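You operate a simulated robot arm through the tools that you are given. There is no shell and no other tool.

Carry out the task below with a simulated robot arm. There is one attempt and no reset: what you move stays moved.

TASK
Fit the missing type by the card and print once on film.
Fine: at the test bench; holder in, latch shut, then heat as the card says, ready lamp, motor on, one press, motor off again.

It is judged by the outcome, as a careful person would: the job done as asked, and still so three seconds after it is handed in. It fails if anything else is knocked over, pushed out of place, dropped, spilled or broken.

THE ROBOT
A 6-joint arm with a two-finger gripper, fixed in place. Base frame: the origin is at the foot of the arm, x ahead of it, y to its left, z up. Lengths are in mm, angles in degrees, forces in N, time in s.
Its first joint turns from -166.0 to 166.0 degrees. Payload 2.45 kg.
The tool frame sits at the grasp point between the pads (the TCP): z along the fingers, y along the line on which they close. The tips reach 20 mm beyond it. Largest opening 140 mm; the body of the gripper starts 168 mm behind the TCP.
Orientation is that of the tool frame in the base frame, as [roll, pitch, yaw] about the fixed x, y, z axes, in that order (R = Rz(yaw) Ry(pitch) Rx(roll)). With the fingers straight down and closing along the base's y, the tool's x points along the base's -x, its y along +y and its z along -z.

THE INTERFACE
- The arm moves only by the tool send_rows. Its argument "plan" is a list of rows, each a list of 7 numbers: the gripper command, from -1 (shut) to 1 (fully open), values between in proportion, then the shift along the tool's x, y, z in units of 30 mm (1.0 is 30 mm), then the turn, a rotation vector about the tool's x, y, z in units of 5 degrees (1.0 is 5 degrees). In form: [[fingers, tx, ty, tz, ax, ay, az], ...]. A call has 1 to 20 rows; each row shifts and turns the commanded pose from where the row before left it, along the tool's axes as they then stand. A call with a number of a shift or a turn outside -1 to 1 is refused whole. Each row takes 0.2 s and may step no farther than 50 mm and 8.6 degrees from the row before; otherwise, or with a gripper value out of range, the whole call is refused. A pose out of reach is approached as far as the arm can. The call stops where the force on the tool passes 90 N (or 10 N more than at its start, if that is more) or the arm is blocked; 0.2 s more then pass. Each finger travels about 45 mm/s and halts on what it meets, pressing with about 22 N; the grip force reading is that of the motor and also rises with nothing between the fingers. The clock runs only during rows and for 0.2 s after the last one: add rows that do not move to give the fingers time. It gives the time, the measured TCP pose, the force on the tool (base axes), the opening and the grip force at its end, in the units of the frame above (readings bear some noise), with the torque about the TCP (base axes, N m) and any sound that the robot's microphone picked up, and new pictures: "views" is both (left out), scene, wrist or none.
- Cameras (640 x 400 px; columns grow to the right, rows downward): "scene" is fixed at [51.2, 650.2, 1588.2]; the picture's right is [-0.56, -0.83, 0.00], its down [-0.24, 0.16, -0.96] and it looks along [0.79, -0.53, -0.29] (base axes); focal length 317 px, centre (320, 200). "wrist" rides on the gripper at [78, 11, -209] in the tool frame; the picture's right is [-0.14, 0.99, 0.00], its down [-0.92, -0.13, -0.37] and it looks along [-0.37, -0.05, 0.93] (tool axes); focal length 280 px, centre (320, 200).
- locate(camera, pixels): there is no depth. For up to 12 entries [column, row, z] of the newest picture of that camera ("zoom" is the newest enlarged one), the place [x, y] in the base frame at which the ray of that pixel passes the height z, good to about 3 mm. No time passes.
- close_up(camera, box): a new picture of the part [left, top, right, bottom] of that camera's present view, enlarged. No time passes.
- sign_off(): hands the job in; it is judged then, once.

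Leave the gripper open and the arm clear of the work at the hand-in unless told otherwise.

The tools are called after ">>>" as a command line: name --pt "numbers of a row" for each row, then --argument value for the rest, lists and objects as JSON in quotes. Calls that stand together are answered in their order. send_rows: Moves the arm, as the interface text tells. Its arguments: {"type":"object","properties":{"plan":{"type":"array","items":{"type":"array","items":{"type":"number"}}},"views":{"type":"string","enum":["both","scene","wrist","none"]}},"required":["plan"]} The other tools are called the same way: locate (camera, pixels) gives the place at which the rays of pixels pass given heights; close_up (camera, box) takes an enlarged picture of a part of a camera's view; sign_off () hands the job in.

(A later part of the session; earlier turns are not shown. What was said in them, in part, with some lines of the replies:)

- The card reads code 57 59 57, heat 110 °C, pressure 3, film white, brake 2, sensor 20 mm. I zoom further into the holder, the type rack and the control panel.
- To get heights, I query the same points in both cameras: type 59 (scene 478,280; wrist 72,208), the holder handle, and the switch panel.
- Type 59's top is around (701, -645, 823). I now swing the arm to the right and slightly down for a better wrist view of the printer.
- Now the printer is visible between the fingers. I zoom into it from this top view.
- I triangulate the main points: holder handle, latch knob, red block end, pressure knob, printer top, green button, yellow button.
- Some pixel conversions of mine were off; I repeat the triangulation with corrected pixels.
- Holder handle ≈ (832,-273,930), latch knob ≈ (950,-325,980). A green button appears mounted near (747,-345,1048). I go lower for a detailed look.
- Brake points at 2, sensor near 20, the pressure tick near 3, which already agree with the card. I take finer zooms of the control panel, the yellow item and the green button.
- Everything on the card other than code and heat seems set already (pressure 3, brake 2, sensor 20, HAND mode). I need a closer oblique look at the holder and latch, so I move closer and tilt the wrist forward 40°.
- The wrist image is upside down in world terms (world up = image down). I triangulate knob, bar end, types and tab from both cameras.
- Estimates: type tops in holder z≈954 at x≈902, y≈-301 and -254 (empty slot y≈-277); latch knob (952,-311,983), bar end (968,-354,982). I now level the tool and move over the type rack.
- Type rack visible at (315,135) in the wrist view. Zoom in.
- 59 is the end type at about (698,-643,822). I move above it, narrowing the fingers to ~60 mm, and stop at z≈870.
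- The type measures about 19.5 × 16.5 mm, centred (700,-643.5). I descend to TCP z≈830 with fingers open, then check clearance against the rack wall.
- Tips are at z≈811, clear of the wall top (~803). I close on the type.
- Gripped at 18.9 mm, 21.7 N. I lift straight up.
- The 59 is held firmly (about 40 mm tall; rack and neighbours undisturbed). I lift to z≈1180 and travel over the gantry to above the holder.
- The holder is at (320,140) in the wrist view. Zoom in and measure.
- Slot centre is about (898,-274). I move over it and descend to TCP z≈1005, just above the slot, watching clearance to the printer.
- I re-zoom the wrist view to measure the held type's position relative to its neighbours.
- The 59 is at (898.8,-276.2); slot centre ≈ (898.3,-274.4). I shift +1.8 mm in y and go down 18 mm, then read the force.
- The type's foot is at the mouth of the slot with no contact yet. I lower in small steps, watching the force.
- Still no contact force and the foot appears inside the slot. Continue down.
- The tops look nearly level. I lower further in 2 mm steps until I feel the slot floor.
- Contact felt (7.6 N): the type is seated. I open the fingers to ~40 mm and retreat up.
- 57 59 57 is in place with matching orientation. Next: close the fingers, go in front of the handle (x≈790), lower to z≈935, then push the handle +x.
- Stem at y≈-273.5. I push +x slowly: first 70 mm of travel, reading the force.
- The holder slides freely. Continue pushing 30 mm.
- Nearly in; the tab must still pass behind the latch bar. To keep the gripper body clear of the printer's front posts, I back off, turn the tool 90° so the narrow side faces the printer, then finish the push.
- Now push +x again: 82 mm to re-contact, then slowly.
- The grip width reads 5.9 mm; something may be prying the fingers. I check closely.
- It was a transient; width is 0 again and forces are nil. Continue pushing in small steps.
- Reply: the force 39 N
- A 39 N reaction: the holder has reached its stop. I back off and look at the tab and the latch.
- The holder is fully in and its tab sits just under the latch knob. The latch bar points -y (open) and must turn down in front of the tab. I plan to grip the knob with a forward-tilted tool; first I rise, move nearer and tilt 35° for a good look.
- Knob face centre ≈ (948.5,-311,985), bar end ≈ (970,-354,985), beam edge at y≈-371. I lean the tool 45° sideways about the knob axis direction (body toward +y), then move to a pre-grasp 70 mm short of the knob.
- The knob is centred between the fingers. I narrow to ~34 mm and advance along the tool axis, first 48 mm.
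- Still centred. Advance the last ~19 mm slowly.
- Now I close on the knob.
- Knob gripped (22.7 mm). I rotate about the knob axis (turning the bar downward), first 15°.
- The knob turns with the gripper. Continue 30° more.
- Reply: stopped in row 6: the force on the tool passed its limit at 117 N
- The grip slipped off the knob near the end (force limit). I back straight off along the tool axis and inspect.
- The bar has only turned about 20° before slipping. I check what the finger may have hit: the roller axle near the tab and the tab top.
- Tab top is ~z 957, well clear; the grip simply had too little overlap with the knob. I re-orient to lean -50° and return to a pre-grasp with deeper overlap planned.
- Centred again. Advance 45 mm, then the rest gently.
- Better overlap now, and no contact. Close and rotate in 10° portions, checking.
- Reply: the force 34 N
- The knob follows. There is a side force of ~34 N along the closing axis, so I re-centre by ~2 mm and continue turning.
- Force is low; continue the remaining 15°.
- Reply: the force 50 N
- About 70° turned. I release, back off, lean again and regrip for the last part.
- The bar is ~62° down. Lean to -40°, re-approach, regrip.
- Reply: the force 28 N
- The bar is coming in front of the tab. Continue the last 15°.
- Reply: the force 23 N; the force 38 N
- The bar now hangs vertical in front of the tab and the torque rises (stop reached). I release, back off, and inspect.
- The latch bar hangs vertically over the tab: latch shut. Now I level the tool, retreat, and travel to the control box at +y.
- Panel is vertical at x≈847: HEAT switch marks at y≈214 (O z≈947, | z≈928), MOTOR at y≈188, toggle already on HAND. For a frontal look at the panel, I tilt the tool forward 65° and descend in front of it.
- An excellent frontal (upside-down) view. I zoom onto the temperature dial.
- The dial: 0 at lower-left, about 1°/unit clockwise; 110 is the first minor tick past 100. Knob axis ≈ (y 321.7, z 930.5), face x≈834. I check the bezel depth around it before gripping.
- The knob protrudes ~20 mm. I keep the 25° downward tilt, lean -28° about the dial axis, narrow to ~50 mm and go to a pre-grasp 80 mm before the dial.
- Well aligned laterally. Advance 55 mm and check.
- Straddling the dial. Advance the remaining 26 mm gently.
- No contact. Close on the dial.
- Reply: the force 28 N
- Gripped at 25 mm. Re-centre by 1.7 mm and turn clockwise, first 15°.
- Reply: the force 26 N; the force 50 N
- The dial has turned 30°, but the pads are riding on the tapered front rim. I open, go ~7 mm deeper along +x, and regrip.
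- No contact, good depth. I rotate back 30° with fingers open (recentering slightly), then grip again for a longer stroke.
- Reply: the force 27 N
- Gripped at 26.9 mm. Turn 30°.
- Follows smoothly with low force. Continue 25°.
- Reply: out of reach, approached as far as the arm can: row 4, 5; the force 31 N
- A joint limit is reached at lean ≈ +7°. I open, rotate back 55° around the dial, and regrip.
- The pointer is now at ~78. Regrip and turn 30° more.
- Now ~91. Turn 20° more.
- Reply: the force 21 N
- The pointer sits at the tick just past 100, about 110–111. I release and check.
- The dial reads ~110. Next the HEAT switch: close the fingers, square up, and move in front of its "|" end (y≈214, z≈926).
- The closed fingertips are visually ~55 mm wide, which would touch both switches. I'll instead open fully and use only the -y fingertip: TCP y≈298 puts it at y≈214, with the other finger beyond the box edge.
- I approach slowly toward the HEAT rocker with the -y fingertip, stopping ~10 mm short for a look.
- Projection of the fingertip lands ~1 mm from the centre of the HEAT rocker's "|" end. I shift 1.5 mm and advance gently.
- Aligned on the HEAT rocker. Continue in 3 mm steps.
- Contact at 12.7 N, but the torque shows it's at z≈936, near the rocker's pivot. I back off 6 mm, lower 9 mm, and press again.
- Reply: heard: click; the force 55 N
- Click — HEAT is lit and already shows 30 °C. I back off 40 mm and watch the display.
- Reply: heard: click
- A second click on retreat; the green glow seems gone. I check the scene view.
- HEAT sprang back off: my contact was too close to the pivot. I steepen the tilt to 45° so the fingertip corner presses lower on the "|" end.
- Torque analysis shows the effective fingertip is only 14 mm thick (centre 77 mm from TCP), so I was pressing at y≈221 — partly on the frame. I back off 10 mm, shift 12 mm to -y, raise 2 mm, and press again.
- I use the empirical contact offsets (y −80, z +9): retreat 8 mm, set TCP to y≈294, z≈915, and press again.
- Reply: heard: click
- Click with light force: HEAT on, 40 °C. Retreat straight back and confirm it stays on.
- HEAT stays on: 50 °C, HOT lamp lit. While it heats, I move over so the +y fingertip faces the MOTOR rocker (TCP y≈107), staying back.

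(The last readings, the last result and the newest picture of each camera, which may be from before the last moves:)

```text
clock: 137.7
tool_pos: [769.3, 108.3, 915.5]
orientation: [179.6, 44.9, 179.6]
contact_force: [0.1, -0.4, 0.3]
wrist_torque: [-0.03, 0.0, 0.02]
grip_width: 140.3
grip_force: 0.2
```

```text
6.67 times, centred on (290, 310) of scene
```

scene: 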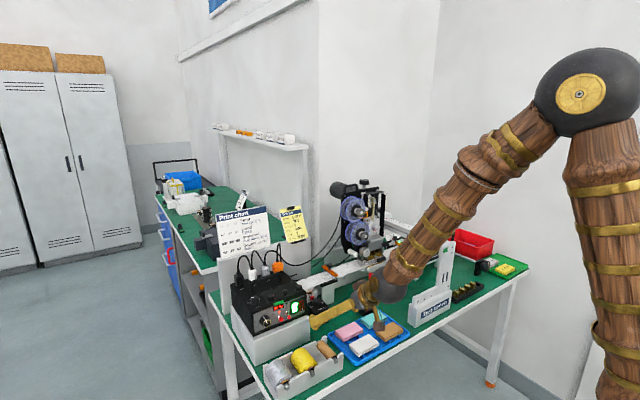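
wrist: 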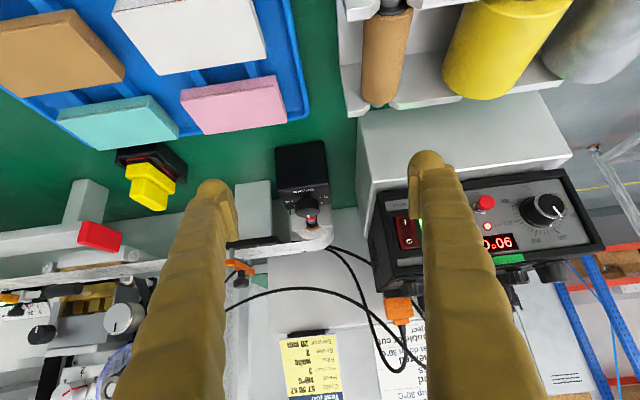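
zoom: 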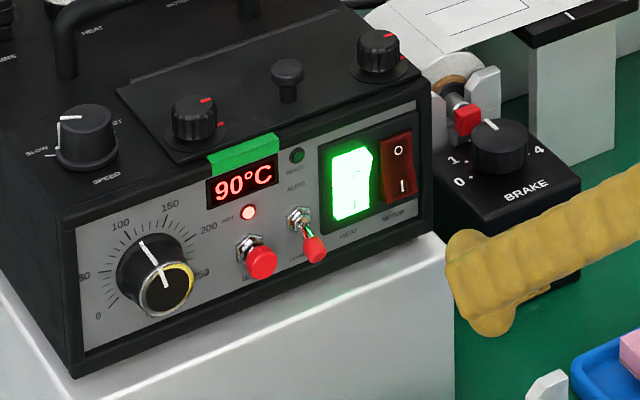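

90 °C and rising. I wait in place a couple of seconds for READY.

>>> send_rows --pt "1 0 0 0 0 0 0" --pt "1 0 0 0 0 0 0" --pt "1 0 0 0 0 0 0" --pt "1 0 0 0 0 0 0" --pt "1 0 0 0 0 0 0" --pt "1 0 0 0 0 0 0" --pt "1 0 0 0 0 0 0" --pt "1 0 0 0 0 0 0" --pt "1 0 0 0 0 0 0" --pt "1 0 0 0 0 0 0" --views "scene"

>>> close_up --camera "scene" --box '[265, 290, 325, 335]'

```text
clock: 139.9
tool_pos: [771.1, 107.7, 915.2]
orientation: [179.6, 44.9, 179.6]
contact_force: [-0.1, -0.1, -0.2]
wrist_torque: [-0.02, -0.01, 0.02]
grip_width: 140.0
grip_force: 0.1
```

scene: 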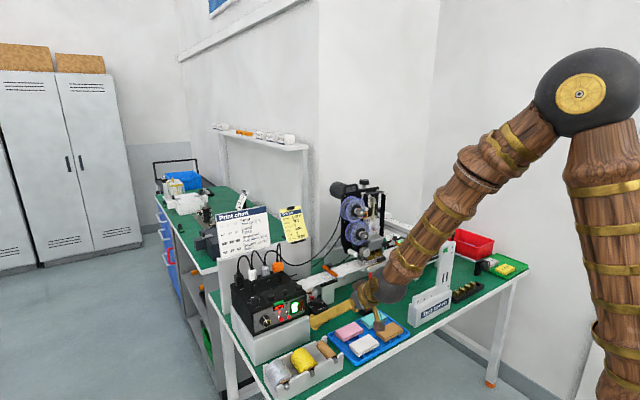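

```text
8.89 times, centred on (295, 312) of scene
```

zoom: 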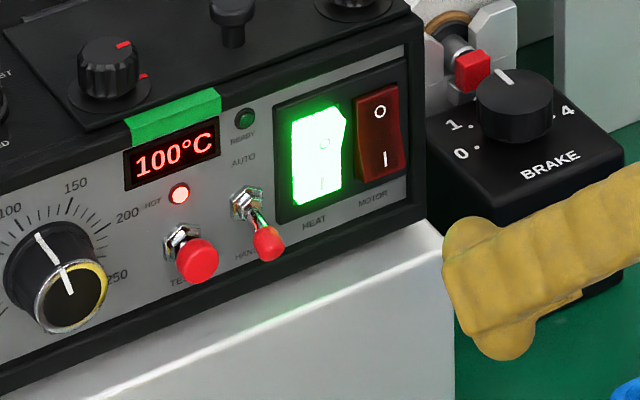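

100 °C, READY not lit yet. Wait more.

>>> send_rows --pt "1 0 0 0 0 0 0" --pt "1 0 0 0 0 0 0" --pt "1 0 0 0 0 0 0" --pt "1 0 0 0 0 0 0" --pt "1 0 0 0 0 0 0" --pt "1 0 0 0 0 0 0" --pt "1 0 0 0 0 0 0" --pt "1 0 0 0 0 0 0" --pt "1 0 0 0 0 0 0" --pt "1 0 0 0 0 0 0" --pt "1 0 0 0 0 0 0" --pt "1 0 0 0 0 0 0" --pt "1 0 0 0 0 0 0" --pt "1 0 0 0 0 0 0" --pt "1 0 0 0 0 0 0" --views "none"

>>> close_up --camera "scene" --box '[265, 290, 325, 335]'

```text
clock: 143.1
tool_pos: [771.7, 107.2, 916.4]
orientation: [179.6, 44.9, 179.6]
contact_force: [0.3, 0.7, -0.5]
wrist_torque: [0.02, -0.02, -0.01]
grip_width: 140.2
grip_force: 0.1
```

```text
8.89 times, centred on (295, 312) of scene
```

zoom: 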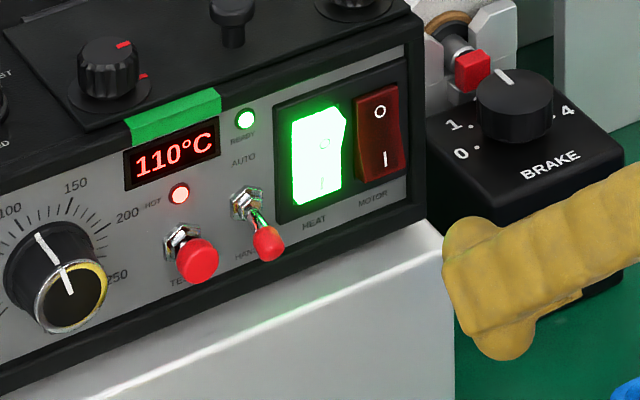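

READY is lit at 110 °C. Now MOTOR on: advance to just short of the rocker, then in 2 mm steps.

>>> send_rows --pt "1 -0.4 0 0.4 0 0 0" --pt "1 -0.4 0 0.4 0 0 0" --pt "1 -0.4 0 0.4 0 0 0" --pt "1 0 0 0 0 0 0" --views "wrist"

>>> close_up --camera "wrist" --box '[340, 140, 480, 260]'

>>> close_up --camera "scene" --box '[275, 290, 335, 335]'

```text
clock: 144.1
tool_pos: [822.0, 106.7, 914.4]
orientation: [179.6, 44.9, 179.6]
contact_force: [1.1, -0.1, 0.4]
wrist_torque: [-0.04, 0.03, -0.02]
grip_width: 140.1
grip_force: 0.0
```

wrist: 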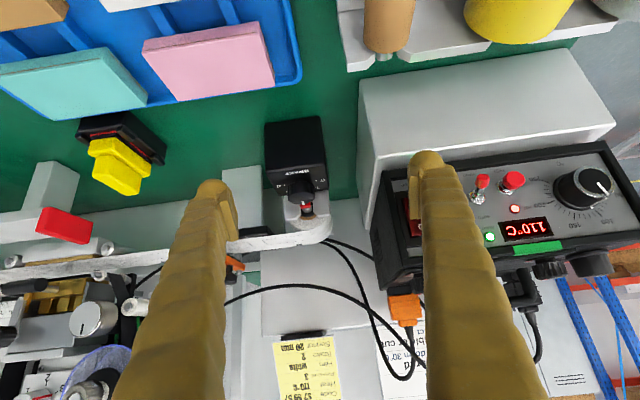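

```text
3.33 times, centred on (410, 200) of wrist
```

zoom: 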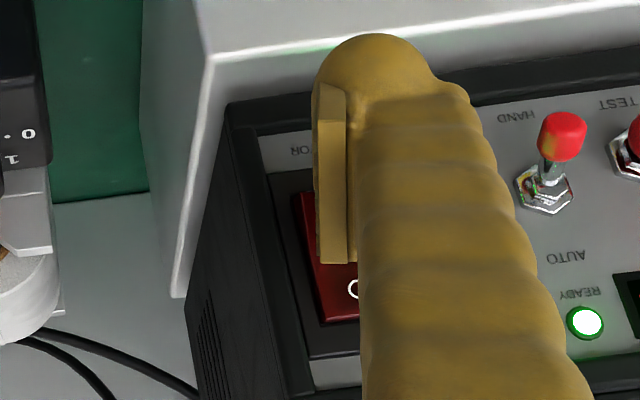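

```text
8.89 times, centred on (305, 312) of scene
```

zoom: 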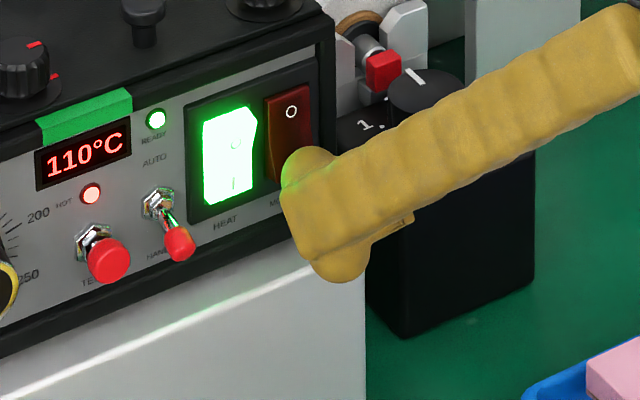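

Well aligned on the MOTOR rocker's lower end. Step in.

>>> send_rows --pt "1 -0.0943 0 0.0943 0 0 0" --pt "1 0 0 0 0 0 0" --views "none"

>>> send_rows --pt "1 -0.0471 0 0.0471 0 0 0" --pt "1 0 0 0 0 0 0" --views "none"

>>> send_rows --pt "1 -0.0471 0 0.0471 0 0 0" --pt "1 0 0 0 0 0 0" --views "none"

>>> close_up --camera "scene" --box '[275, 290, 335, 335]'

```text
clock: 144.7
tool_pos: [825.5, 107.5, 914.6]
orientation: [179.7, 44.8, 179.6]
contact_force: [-0.6, 0.6, 0.2]
wrist_torque: [0.02, 0.03, 0.0]
grip_width: 139.7
grip_force: 0.0
```

```text
clock: 145.3
tool_pos: [828.4, 106.8, 915.5]
orientation: [179.6, 45.0, 179.6]
contact_force: [1.0, -0.8, 0.5]
wrist_torque: [0.0, -0.02, -0.02]
grip_width: 140.1
grip_force: 0.2
```

```text
clock: 145.9
tool_pos: [829.6, 108.1, 914.3]
orientation: [179.6, 44.9, 179.7]
contact_force: [-0.6, 1.9, -1.2]
wrist_torque: [-0.06, 0.02, 0.08]
grip_width: 140.1
grip_force: 0.0
```

```text
8.89 times, centred on (305, 312) of scene
```

zoom: 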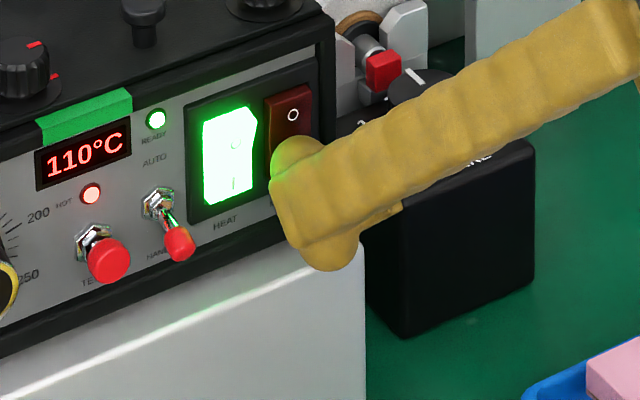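

>>> send_rows --pt "1 -0.0471 0 0.0471 0 0 0" --pt "1 0 0 0 0 0 0" --views "none"

>>> close_up --camera "scene" --box '[275, 290, 335, 335]'

```text
clock: 146.5
tool_pos: [830.5, 107.0, 914.3]
orientation: [179.5, 44.9, 179.6]
contact_force: [-5.1, 0.2, 1.5]
wrist_torque: [0.1, -0.03, 0.39]
grip_width: 139.9
grip_force: 0.1
heard: click
```

```text
8.89 times, centred on (305, 312) of scene
```

zoom: 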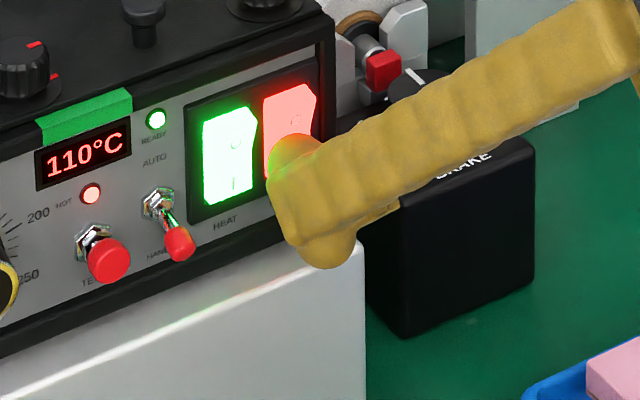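

MOTOR clicked on (lit red). A hair deeper to latch it fully, then retreat and verify.

>>> send_rows --pt "1 -0.0354 0 0.0354 0 0 0" --pt "1 0 0 0 0 0 0" --pt "1 0.1178 0 -0.1178 0 0 0" --pt "1 0.2357 0 -0.2357 0 0 0" --pt "1 0.6 0 -0.6 0 0 0" --pt "1 0.6 0 -0.6 0 0 0" --pt "1 0 0 0 0 0 0"

>>> close_up --camera "scene" --box '[265, 290, 335, 335]'

>>> close_up --camera "scene" --box '[320, 175, 460, 285]'

```text
clock: 148.1
tool_pos: [766.9, 106.0, 914.5]
orientation: [179.5, 44.9, 179.6]
contact_force: [-0.7, 0.7, -0.8]
wrist_torque: [-0.01, -0.03, 0.02]
grip_width: 140.0
grip_force: 0.0
```

scene: 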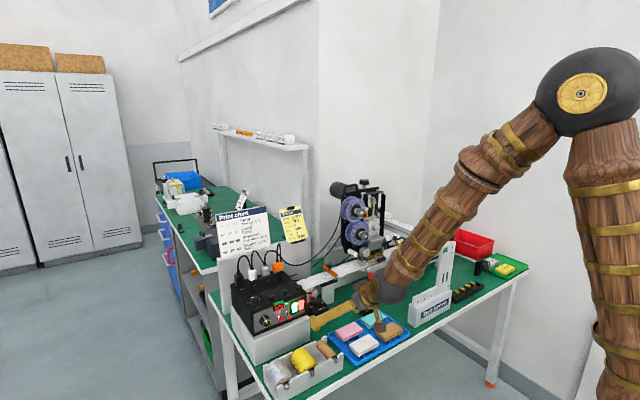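
wrist: 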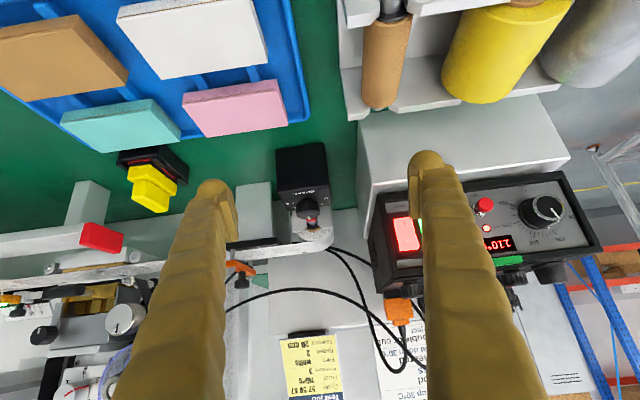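

```text
8.89 times, centred on (300, 312) of scene
```

zoom: 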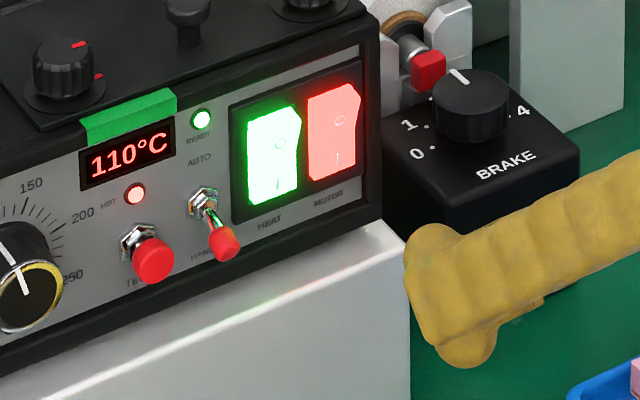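

```text
3.64 times, centred on (390, 230) of scene
```

zoom: 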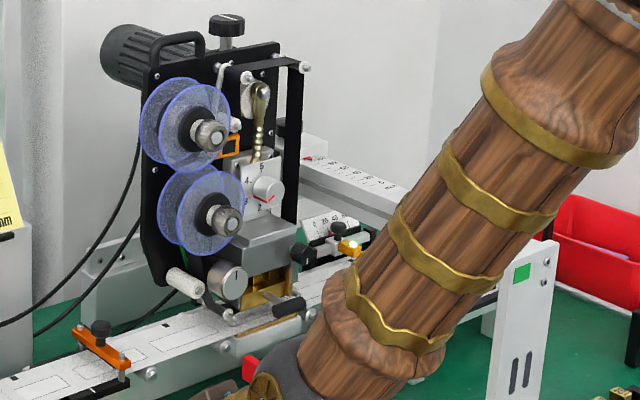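

HEAT and MOTOR both lit, READY on, mode HAND. Now the single press: TEST button at y≈268, z≈918. I move the -y fingertip in front of it (TCP y≈346), staying back.

>>> send_rows --pt "1 0 1 0 0 0 0" --pt "1 0 1 0 0 0 0" --pt "1 0 1 0 0 0 0" --pt "1 0 1 0 0 0 0" --pt "1 0 1 0 0 0 0" --pt "1 0 1 0 0 0 0" --pt "1 0 1 0 0 0 0" --pt "1 0 1 0 0 0 0" --pt "1 -0.5 0 0.5 0 0 0" --pt "1 0 0 0 0 0 0"

>>> close_up --camera "wrist" --box '[150, 130, 330, 260]'

>>> close_up --camera "scene" --box '[245, 290, 315, 340]'

```text
clock: 150.3
tool_pos: [789.7, 347.2, 916.3]
orientation: [179.6, 44.9, 179.6]
contact_force: [-0.2, 0.9, -0.4]
wrist_torque: [0.0, 0.0, -0.01]
grip_width: 139.9
grip_force: 0.1
```

scene: 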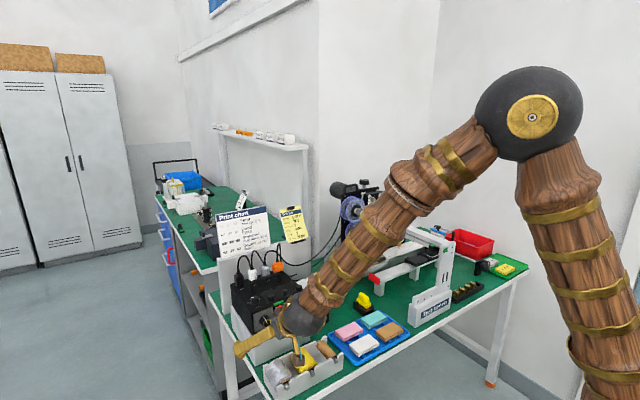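
wrist: 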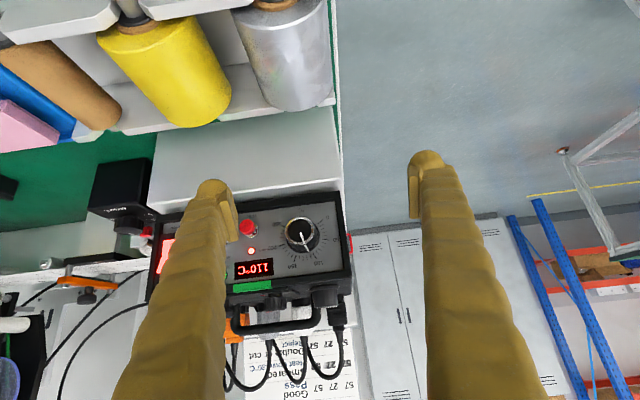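

```text
3.08 times, centred on (240, 195) of wrist
```

zoom: 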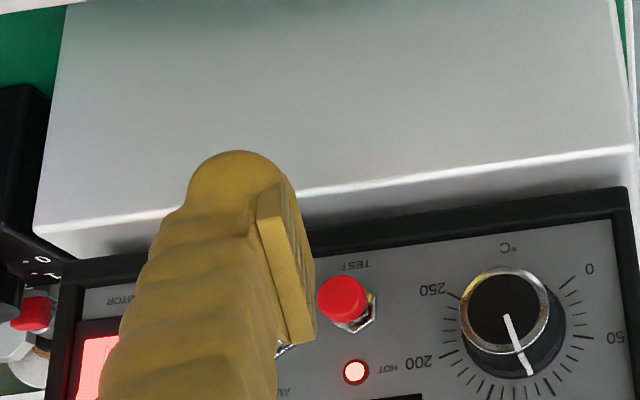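

```text
8.00 times, centred on (280, 315) of scene
```

zoom: 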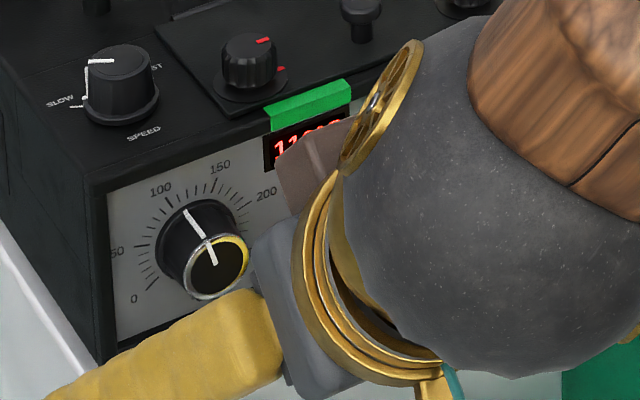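

Refined: TEST at y≈272, z≈919.5. Shift +3.5 mm in y and approach to ~10 mm short.

>>> send_rows --pt "1 -0.21 0.117 0.21 0 0 0" --pt "1 -0.21 0 0.21 0 0 0" --pt "1 0 0 0 0 0 0" --views "wrist"

>>> close_up --camera "wrist" --box '[160, 140, 300, 250]'

```text
clock: 151.1
tool_pos: [806.5, 350.3, 916.2]
orientation: [179.6, 45.0, 179.6]
contact_force: [-0.6, -1.2, -0.4]
wrist_torque: [0.01, -0.03, -0.01]
grip_width: 140.1
grip_force: 0.1
```

wrist: 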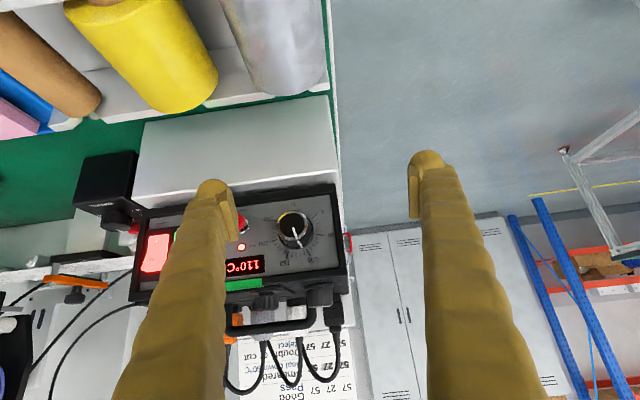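

```text
3.64 times, centred on (230, 195) of wrist
```

zoom: 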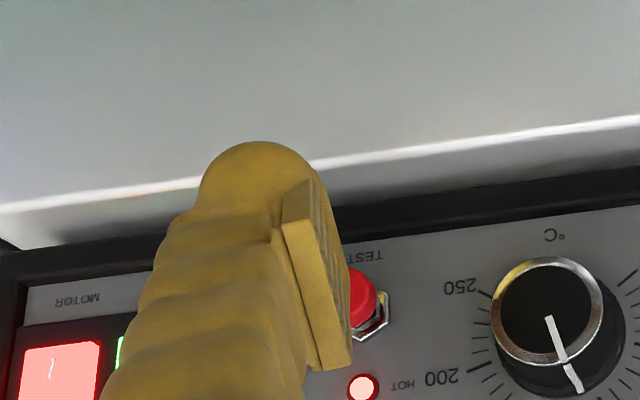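

>>> send_rows --pt "1 -0.0943 0 0.0943 0 0 0" --pt "1 0 0 0 0 0 0" --views "none"

>>> send_rows --pt "1 -0.0471 0 0.0471 0 0 0" --pt "1 0 0 0 0 0 0" --views "none"

>>> send_rows --pt "1 -0.0471 0 0.0471 0 0 0" --pt "1 0 0 0 0 0 0" --views "none"

```text
clock: 151.7
tool_pos: [811.1, 350.9, 916.0]
orientation: [179.5, 44.9, 179.6]
contact_force: [0.3, -0.7, 0.6]
wrist_torque: [-0.01, -0.01, -0.03]
grip_width: 139.8
grip_force: 0.0
```

```text
clock: 152.3
tool_pos: [812.8, 351.5, 916.5]
orientation: [179.7, 45.0, 179.5]
contact_force: [0.2, -1.0, -0.4]
wrist_torque: [0.0, 0.01, 0.01]
grip_width: 140.0
grip_force: 0.1
```

```text
clock: 152.9
tool_pos: [813.5, 351.7, 916.9]
orientation: [179.7, 44.8, 179.6]
contact_force: [0.3, 0.9, -0.6]
wrist_torque: [-0.02, -0.04, -0.01]
grip_width: 140.0
grip_force: 0.1
```

>>> send_rows --pt "1 -0.0471 0 0.0471 0 0 0" --pt "1 0 0 0 0 0 0" --views "none"

>>> close_up --camera "wrist" --box '[160, 140, 300, 250]'

>>> send_rows --pt "1 -0.0471 0 0.0471 0 0 0" --pt "1 0 0 0 0 0 0" --views "none"

```text
clock: 153.5
tool_pos: [816.5, 350.8, 916.6]
orientation: [179.7, 45.0, 179.7]
contact_force: [0.1, -0.1, -0.4]
wrist_torque: [0.01, 0.01, 0.02]
grip_width: 140.1
grip_force: 0.0
```

```text
3.64 times, centred on (230, 195) of wrist
```

zoom: 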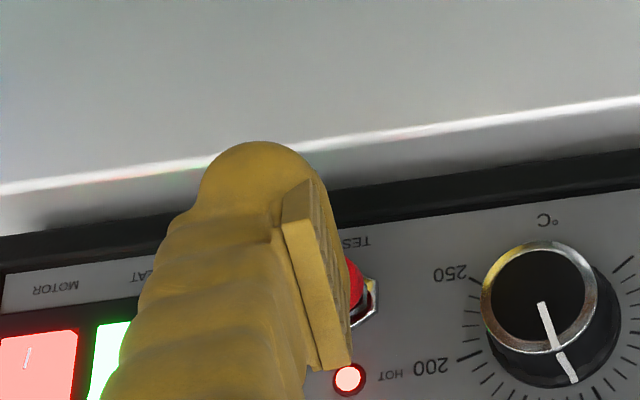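

```text
clock: 154.1
tool_pos: [818.2, 350.8, 917.1]
orientation: [179.6, 44.9, 179.6]
contact_force: [0.5, -0.7, -0.7]
wrist_torque: [0.03, 0.0, 0.04]
grip_width: 139.9
grip_force: 0.1
```

>>> send_rows --pt "1 -0.0471 0 0.0471 0 0 0" --pt "1 0 0 0 0 0 0" --views "none"

>>> send_rows --pt "1 -0.0471 0 0.0471 0 0 0" --pt "1 0 0 0 0 0 0" --views "none"

```text
clock: 154.7
tool_pos: [822.1, 351.4, 916.2]
orientation: [179.6, 44.9, 179.6]
contact_force: [0.4, -0.8, 0.3]
wrist_torque: [-0.02, 0.0, 0.0]
grip_width: 140.0
grip_force: 0.1
```

```text
clock: 155.3
tool_pos: [822.0, 351.0, 917.5]
orientation: [179.6, 44.9, 179.6]
contact_force: [-1.1, 0.4, -0.6]
wrist_torque: [0.04, -0.01, -0.03]
grip_width: 140.0
grip_force: 0.1
```

>>> send_rows --pt "1 -0.0471 0 0.0471 0 0 0" --pt "1 0 0 0 0 0 0" --views "none"

>>> send_rows --pt "1 -0.0471 0 0.0471 0 0 0" --pt "1 0 0 0 0 0 0" --views "wrist"

>>> close_up --camera "wrist" --box '[160, 140, 300, 250]'

```text
clock: 155.9
tool_pos: [824.3, 351.5, 916.8]
orientation: [179.6, 44.9, 179.6]
contact_force: [-1.5, -0.8, -1.2]
wrist_torque: [0.03, 0.01, -0.13]
grip_width: 139.9
grip_force: 0.1
heard: click
```

```text
clock: 156.5
tool_pos: [827.3, 351.3, 917.5]
orientation: [179.6, 45.0, 179.6]
contact_force: [-2.7, 0.8, 0.0]
wrist_torque: [-0.1, -0.03, -0.25]
grip_width: 140.1
grip_force: 0.0
```

wrist: 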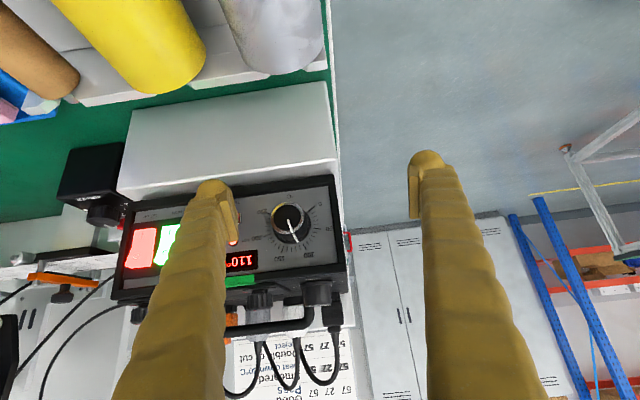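

```text
3.64 times, centred on (230, 195) of wrist
```

zoom: 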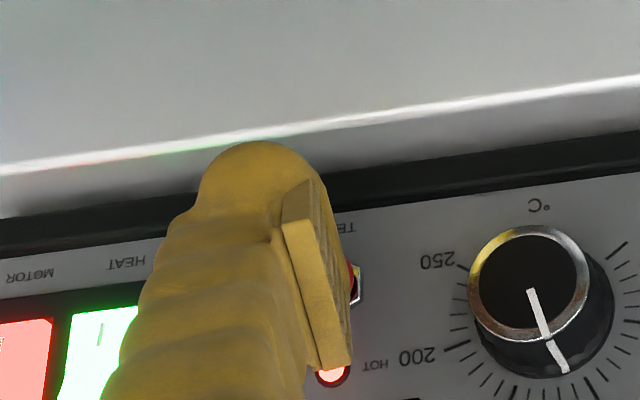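

A click with light force: one press made. I retreat straight back and look at the result.

>>> send_rows --pt "1 0.2 0 -0.2 0 0 0" --pt "1 0.5 0 -0.5 0 0 0" --pt "1 0.5 0 -0.5 0 0 0" --pt "1 0 0 0 0 0 0" --pt "1 0 0 0 0 0 0" --pt "1 0 0 0 0 0 0"

>>> close_up --camera "scene" --box '[320, 195, 440, 300]'

>>> close_up --camera "wrist" --box '[100, 150, 360, 300]'

```text
clock: 157.9
tool_pos: [776.0, 350.9, 915.8]
orientation: [179.6, 44.9, 179.5]
contact_force: [0.2, 0.0, 0.1]
wrist_torque: [-0.02, 0.0, 0.01]
grip_width: 139.9
grip_force: 0.1
```

scene: 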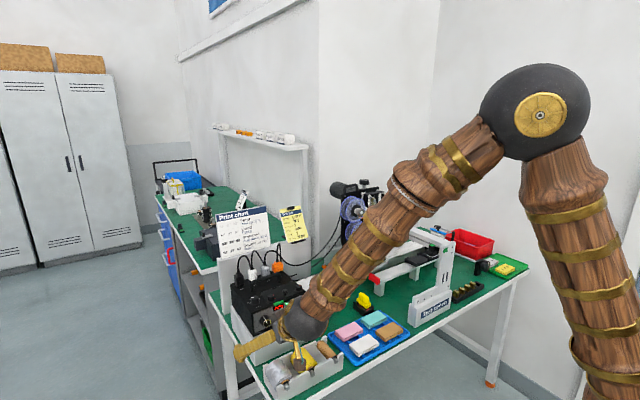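
wrist: 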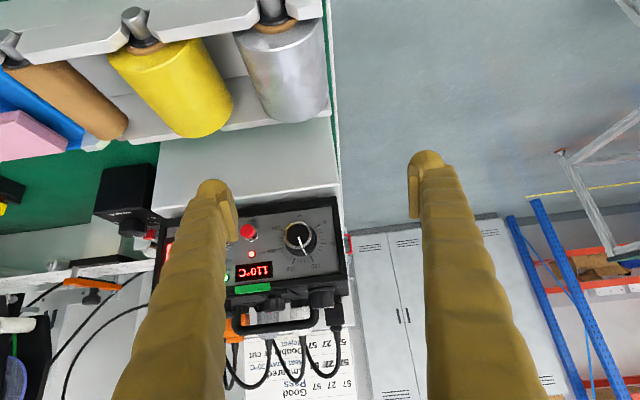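

```text
3.81 times, centred on (380, 248) of scene
```

zoom: 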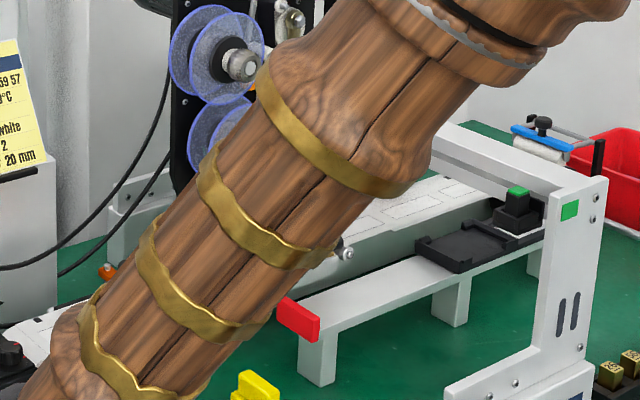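

```text
2.46 times, centred on (230, 225) of wrist
```

zoom: 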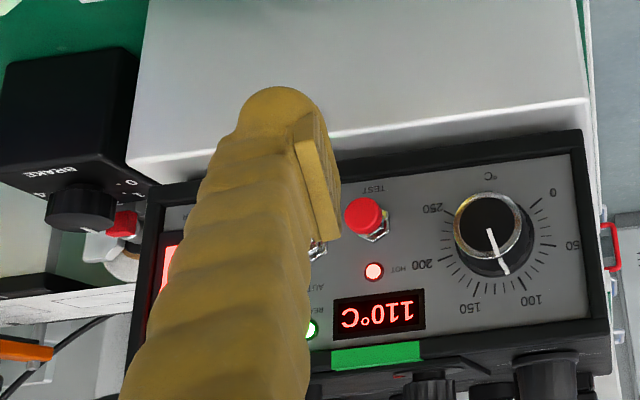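

I must confirm the print before switching the motor off. I move toward the MOTOR position, which clears the scene camera's view of the printer.

>>> send_rows --pt "1 0 -1 0 0 0 0" --pt "1 0 -1 0 0 0 0" --pt "1 0 -1 0 0 0 0" --pt "1 0 -1 0 0 0 0" --pt "1 0 -1 0 0 0 0" --pt "1 0 -1 0 0 0 0" --pt "1 0 -1 0 0 0 0" --pt "1 0 -1 0 0 0 0" --pt "1 0 -0.12 0 0 0 0" --pt "1 0 0 0 0 0 0"

>>> close_up --camera "scene" --box '[320, 215, 420, 290]'

>>> close_up --camera "wrist" --box '[0, 220, 200, 360]'

>>> close_up --camera "scene" --box '[265, 290, 335, 335]'

```text
clock: 160.1
tool_pos: [774.8, 108.6, 916.5]
orientation: [179.6, 44.9, 179.6]
contact_force: [0.1, -0.1, -0.2]
wrist_torque: [-0.02, -0.02, -0.04]
grip_width: 139.8
grip_force: 0.1
```

scene: 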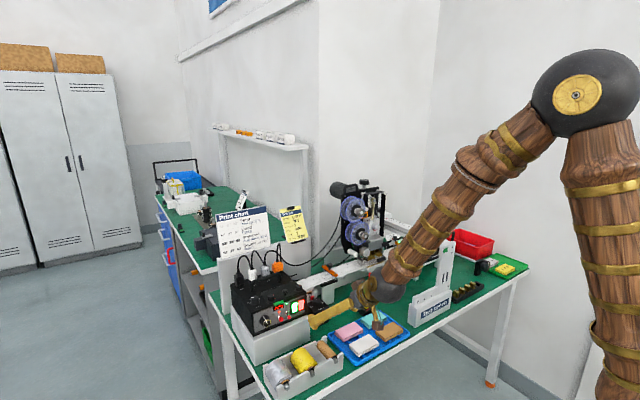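
wrist: 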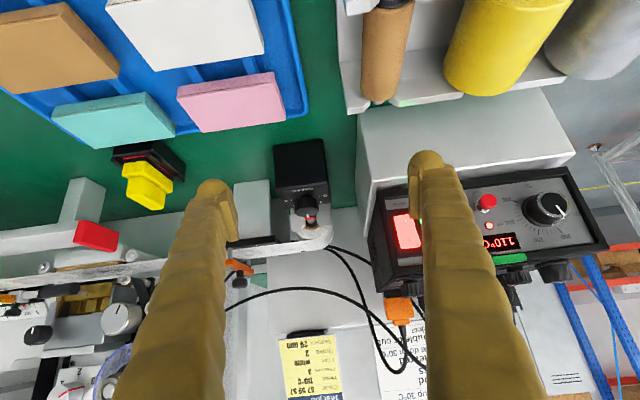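

```text
5.33 times, centred on (370, 252) of scene
```

zoom: 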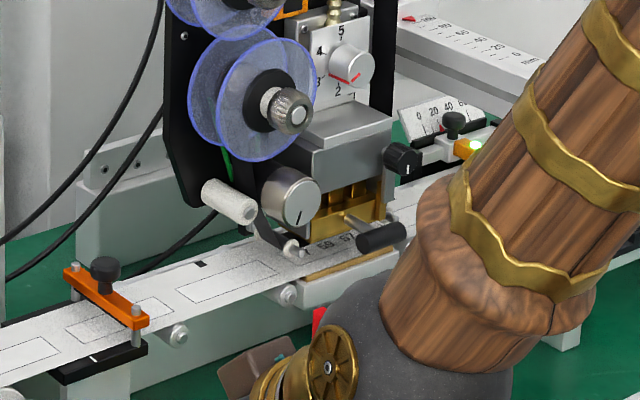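

```text
2.86 times, centred on (100, 290) of wrist
```

zoom: 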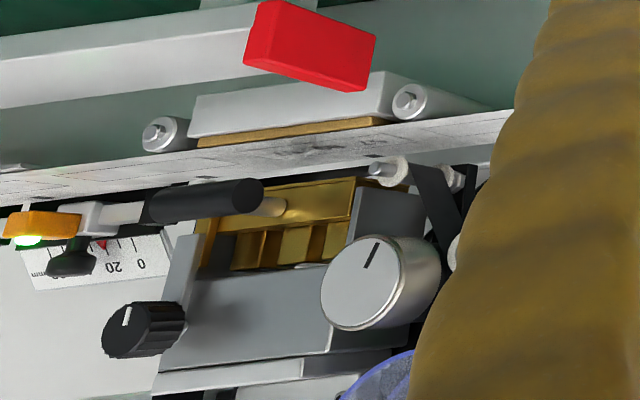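

```text
8.89 times, centred on (300, 312) of scene
```

zoom: 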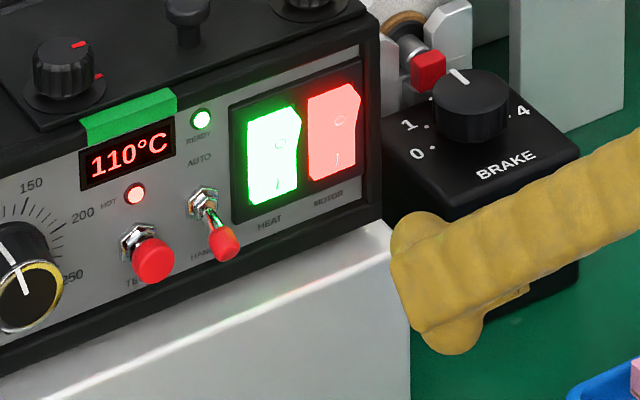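

Printing marks appear on the film at about scene (372,250). Zoom in.

>>> close_up --camera "scene" --box '[358, 238, 398, 268]'

>>> close_up --camera "wrist" --box '[60, 230, 160, 300]'

```text
13.33 times, centred on (378, 253) of scene
```

zoom: 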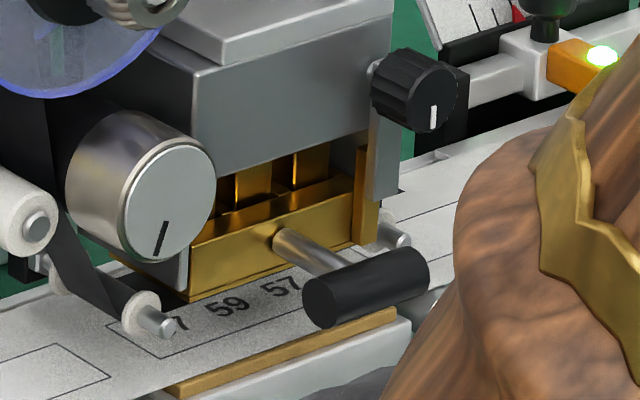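

```text
5.71 times, centred on (110, 265) of wrist
```

zoom: 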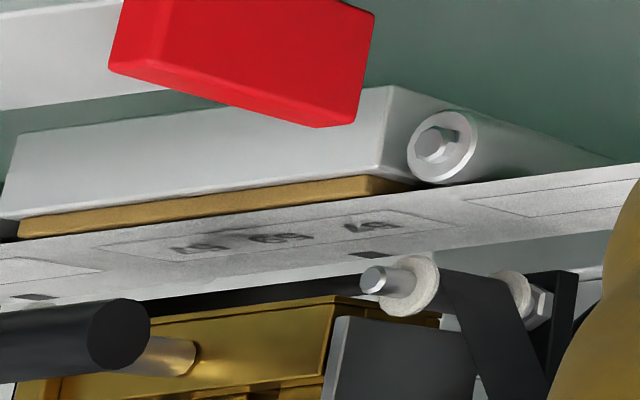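

The film carries a clean single "57 59 57". Now MOTOR off: raise 30 mm so the +y fingertip faces the rocker's "O" end, and advance.

>>> send_rows --pt "1 -0.7071 -0.05 -0.7071 0 0 0" --pt "1 -0.37 0 0.37 0 0 0" --pt "1 -0.37 0 0.37 0 0 0" --pt "1 -0.37 0 0.37 0 0 0" --pt "1 0 0 0 0 0 0" --views "wrist"

>>> close_up --camera "scene" --box '[275, 290, 335, 335]'

>>> close_up --camera "wrist" --box '[340, 140, 480, 260]'

```text
clock: 161.3
tool_pos: [822.3, 106.3, 945.9]
orientation: [179.6, 44.9, 179.6]
contact_force: [0.4, 0.8, -0.8]
wrist_torque: [0.01, 0.0, 0.01]
grip_width: 140.0
grip_force: 0.0
```

wrist: 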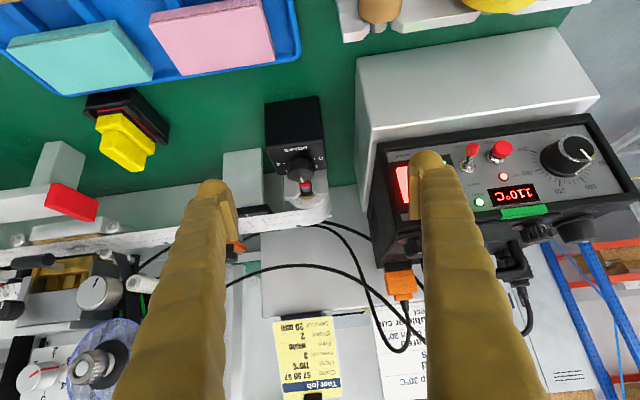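

```text
8.89 times, centred on (305, 312) of scene
```

zoom: 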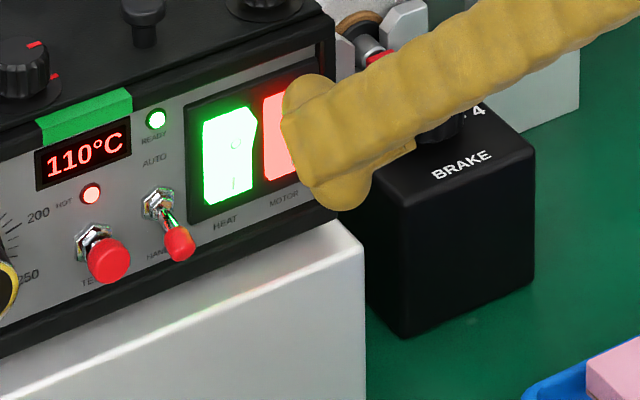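

```text
3.33 times, centred on (410, 200) of wrist
```

zoom: 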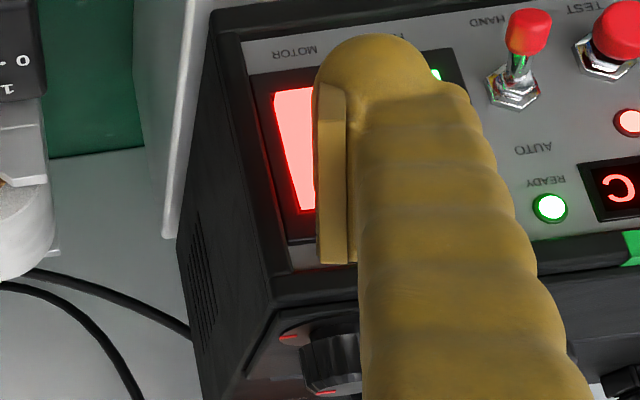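

To be sure not to touch the HEAT rocker, I shift 4 mm to -y, then step in.

>>> send_rows --pt "1 0 -0.133 0 0 0 0" --pt "1 -0.0707 0 0.0707 0 0 0" --pt "1 0 0 0 0 0 0" --views "none"

>>> send_rows --pt "1 -0.0471 0 0.0471 0 0 0" --pt "1 0 0 0 0 0 0" --views "none"

>>> send_rows --pt "1 -0.0471 0 0.0471 0 0 0" --pt "1 0 0 0 0 0 0" --views "none"

>>> close_up --camera "scene" --box '[275, 290, 335, 335]'

```text
clock: 162.1
tool_pos: [825.5, 101.1, 944.0]
orientation: [179.6, 44.9, 179.6]
contact_force: [-0.4, 0.5, -0.4]
wrist_torque: [-0.02, 0.0, -0.03]
grip_width: 139.8
grip_force: 0.0
```

```text
clock: 162.7
tool_pos: [828.2, 101.4, 946.0]
orientation: [179.7, 44.8, 179.5]
contact_force: [-0.1, 0.0, -0.5]
wrist_torque: [0.0, -0.03, 0.0]
grip_width: 139.6
grip_force: 0.1
```

```text
clock: 163.3
tool_pos: [828.6, 101.7, 945.8]
orientation: [179.6, 44.9, 179.7]
contact_force: [-2.4, 0.1, 3.0]
wrist_torque: [0.25, -0.07, 0.26]
grip_width: 139.9
grip_force: 0.0
```

```text
8.89 times, centred on (305, 312) of scene
```

zoom: 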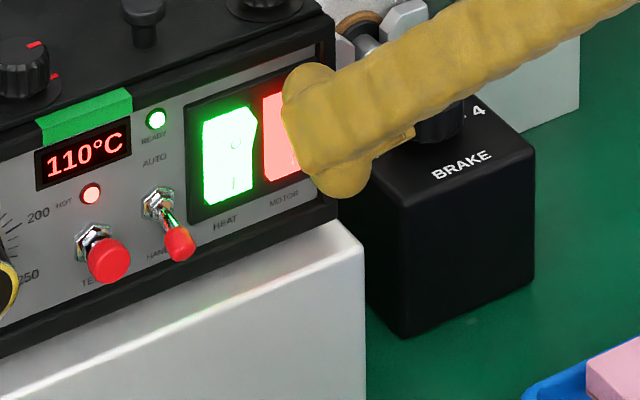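

Light contact starting. Continue.

>>> send_rows --pt "1 -0.0471 0 0.0471 0 0 0" --pt "1 0 0 0 0 0 0" --views "none"

>>> close_up --camera "scene" --box '[275, 290, 335, 335]'

```text
clock: 163.9
tool_pos: [831.2, 102.0, 944.2]
orientation: [179.5, 45.0, 179.6]
contact_force: [0.6, -0.1, 0.1]
wrist_torque: [0.01, 0.02, 0.01]
grip_width: 140.1
grip_force: 0.0
heard: click
```

```text
8.89 times, centred on (305, 312) of scene
```

zoom: 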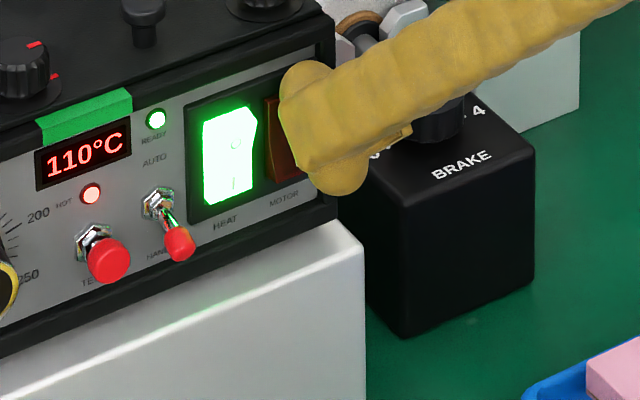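

MOTOR clicked off. Retreat straight back, then up and clear, and verify all.

>>> send_rows --pt "1 0.1178 0 -0.1178 0 0 0" --pt "1 0.3 0 -0.3 0 0 0" --pt "1 0.6 0 -0.6 0 0 0" --pt "1 0.6 0 -0.6 0 0 0" --pt "1 0 0 -1 0 0 0" --pt "1 0 0 -1 0 0 0" --pt "1 0 0 -1 0 0 0" --pt "1 0 0 -1 0 0 0" --pt "1 0 0 -1 0 0 0" --pt "1 0 0 -1 0 0 0" --pt "1 0 0 -1 0 0 0" --pt "1 0 0 0 0 0 0"

>>> close_up --camera "scene" --box '[245, 280, 335, 340]'

>>> close_up --camera "scene" --box '[320, 175, 460, 290]'

>>> close_up --camera "scene" --box '[365, 230, 415, 270]'

>>> close_up --camera "scene" --box '[400, 220, 540, 330]'

```text
clock: 166.5
tool_pos: [613.7, 101.8, 1095.3]
orientation: [179.5, 44.8, 179.6]
contact_force: [0.2, -0.1, 0.0]
wrist_torque: [0.0, -0.03, 0.0]
grip_width: 140.3
grip_force: 0.0
```

scene: 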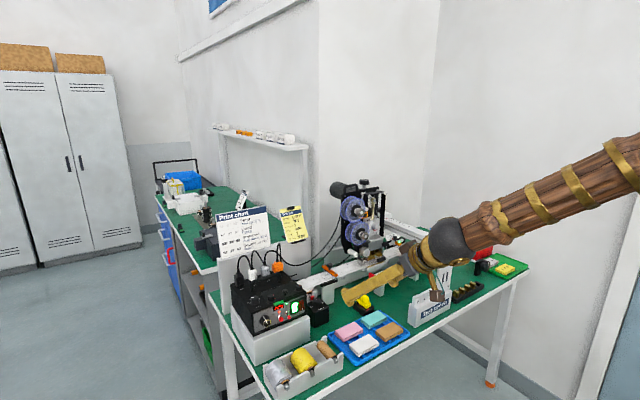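
wrist: 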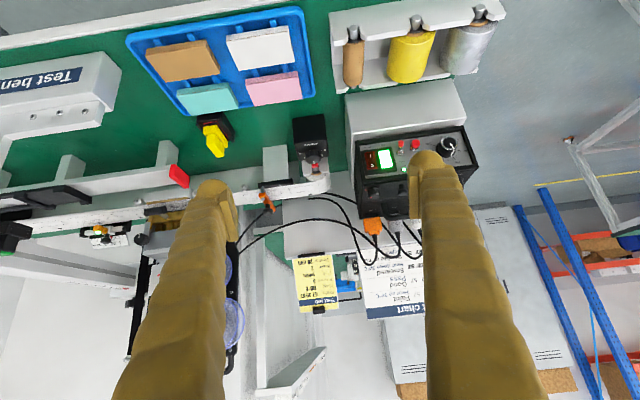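

```text
6.67 times, centred on (290, 310) of scene
```

zoom: 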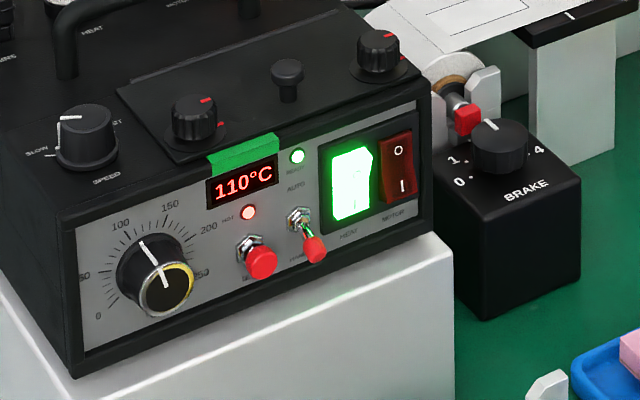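

```text
3.48 times, centred on (390, 232) of scene
```

zoom: 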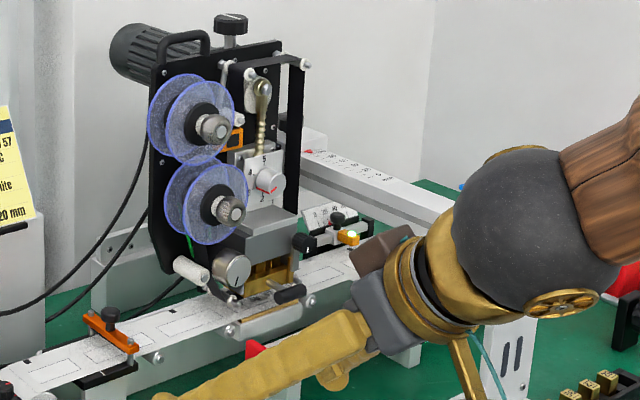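

```text
10.00 times, centred on (390, 250) of scene
```

zoom: 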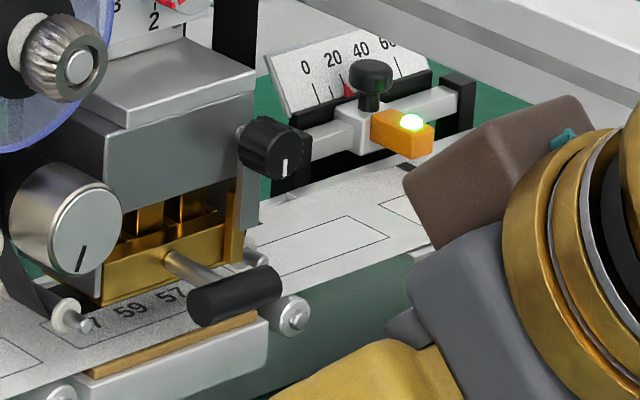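

```text
3.64 times, centred on (470, 275) of scene
```

zoom: 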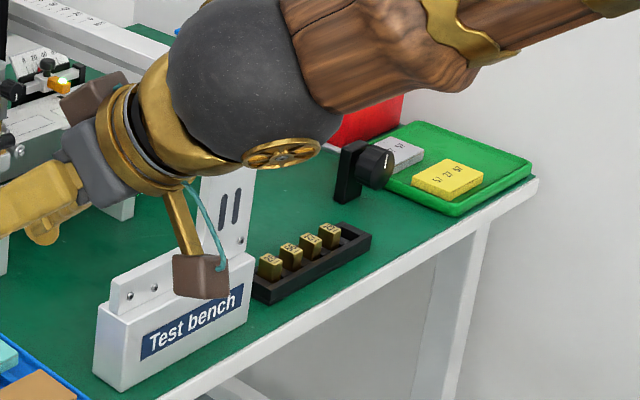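

All is as asked: print "57 59 57", holder in, latch down, HEAT 110 °C READY, MOTOR off, settings unchanged, the other types untouched. I level the tool and raise the arm clear with the gripper open.

>>> send_rows --pt "1 0 0 -0.5 0 1 0" --pt "1 0 0 -0.5 0 1 0" --pt "1 0 0 -0.5 0 1 0" --pt "1 0 0 -0.5 0 1 0" --pt "1 0 0 -0.5 0 1 0" --pt "1 0 0 -0.5 0 1 0" --pt "1 0 0 -0.5 0 1 0" --pt "1 0 0 -0.5 0 1 0" --pt "1 0 0 -0.5 0 1 0" --pt "1 0 0 -1 0 0 0" --pt "1 0 0 -1 0 0 0" --pt "1 0 0 -1 0 0 0" --pt "1 0 0 -1 0 0 0" --pt "1 0 0 0 0 0 0"

>>> close_up --camera "scene" --box '[230, 190, 450, 330]'

>>> close_up --camera "scene" --box '[360, 240, 400, 265]'

```text
clock: 169.5
tool_pos: [559.4, 99.8, 1332.9]
orientation: [179.6, -0.1, 179.9]
contact_force: [0.1, -0.6, 0.4]
wrist_torque: [0.04, 0.02, -0.02]
grip_width: 140.0
grip_force: 0.0
```

scene: 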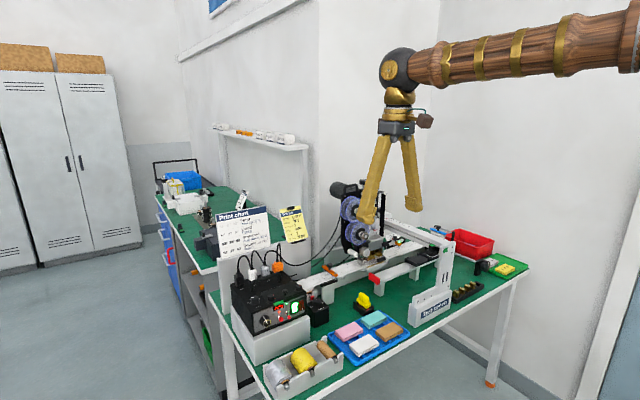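
wrist: 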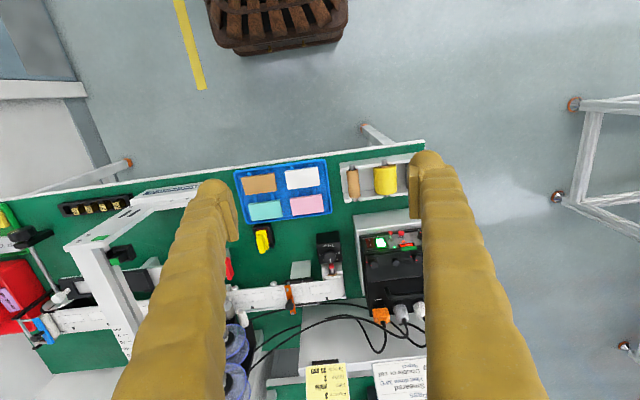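

```text
2.86 times, centred on (340, 260) of scene
```

zoom: 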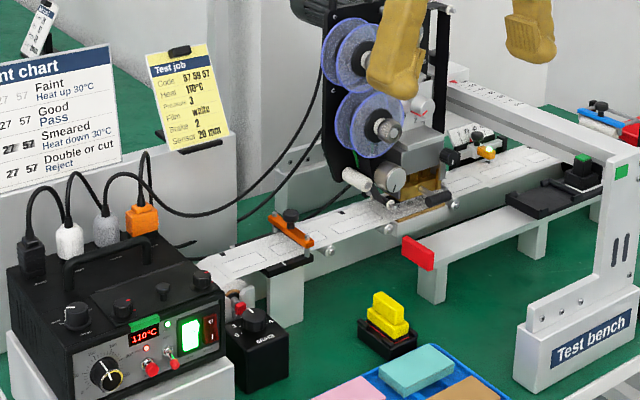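

```text
16.00 times, centred on (380, 252) of scene
```

zoom: 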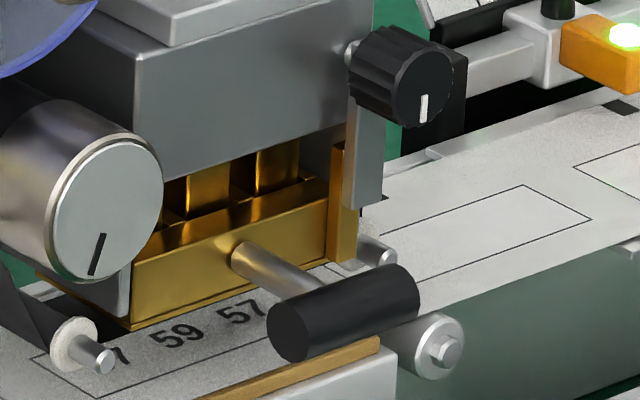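

The print is crisp and single, the latch is shut and MOTOR is off. The arm is clear with the gripper open, so I hand the job in.

>>> sign_off

```text
The job is handed in.
```

The missing 59 is fitted and the film carries one clean print reading 57 59 57, matching the card. The job is handed in.

- **Type and holder:** I took the 59 from the end of the rack and set it between the two 57s. I then pushed the holder in to its stop and turned the latch down in front of the tab.
- **Heat:** the dial is at 110 °C. I waited for the READY lamp before starting the motor. The HEAT switch is still on, because you did not ask for it to be turned off.
- **Print:** motor on, one press of TEST in HAND mode, motor off again.
- **Other card settings:** pressure 3, brake 2 and sensor 20 mm were already right, so I left them alone. The film in the machine was already white.

Two things went less smoothly:

- **Latch knob:** the first grip slipped off and the force peaked at 117 N. I regripped and finished the turn. Afterwards the latch looked undamaged.
- **HEAT switch:** the first press sprang back off, so I pressed it again lower down and it stayed on.

I saw nothing knocked over or moved out of place. The other four types are still in the rack.
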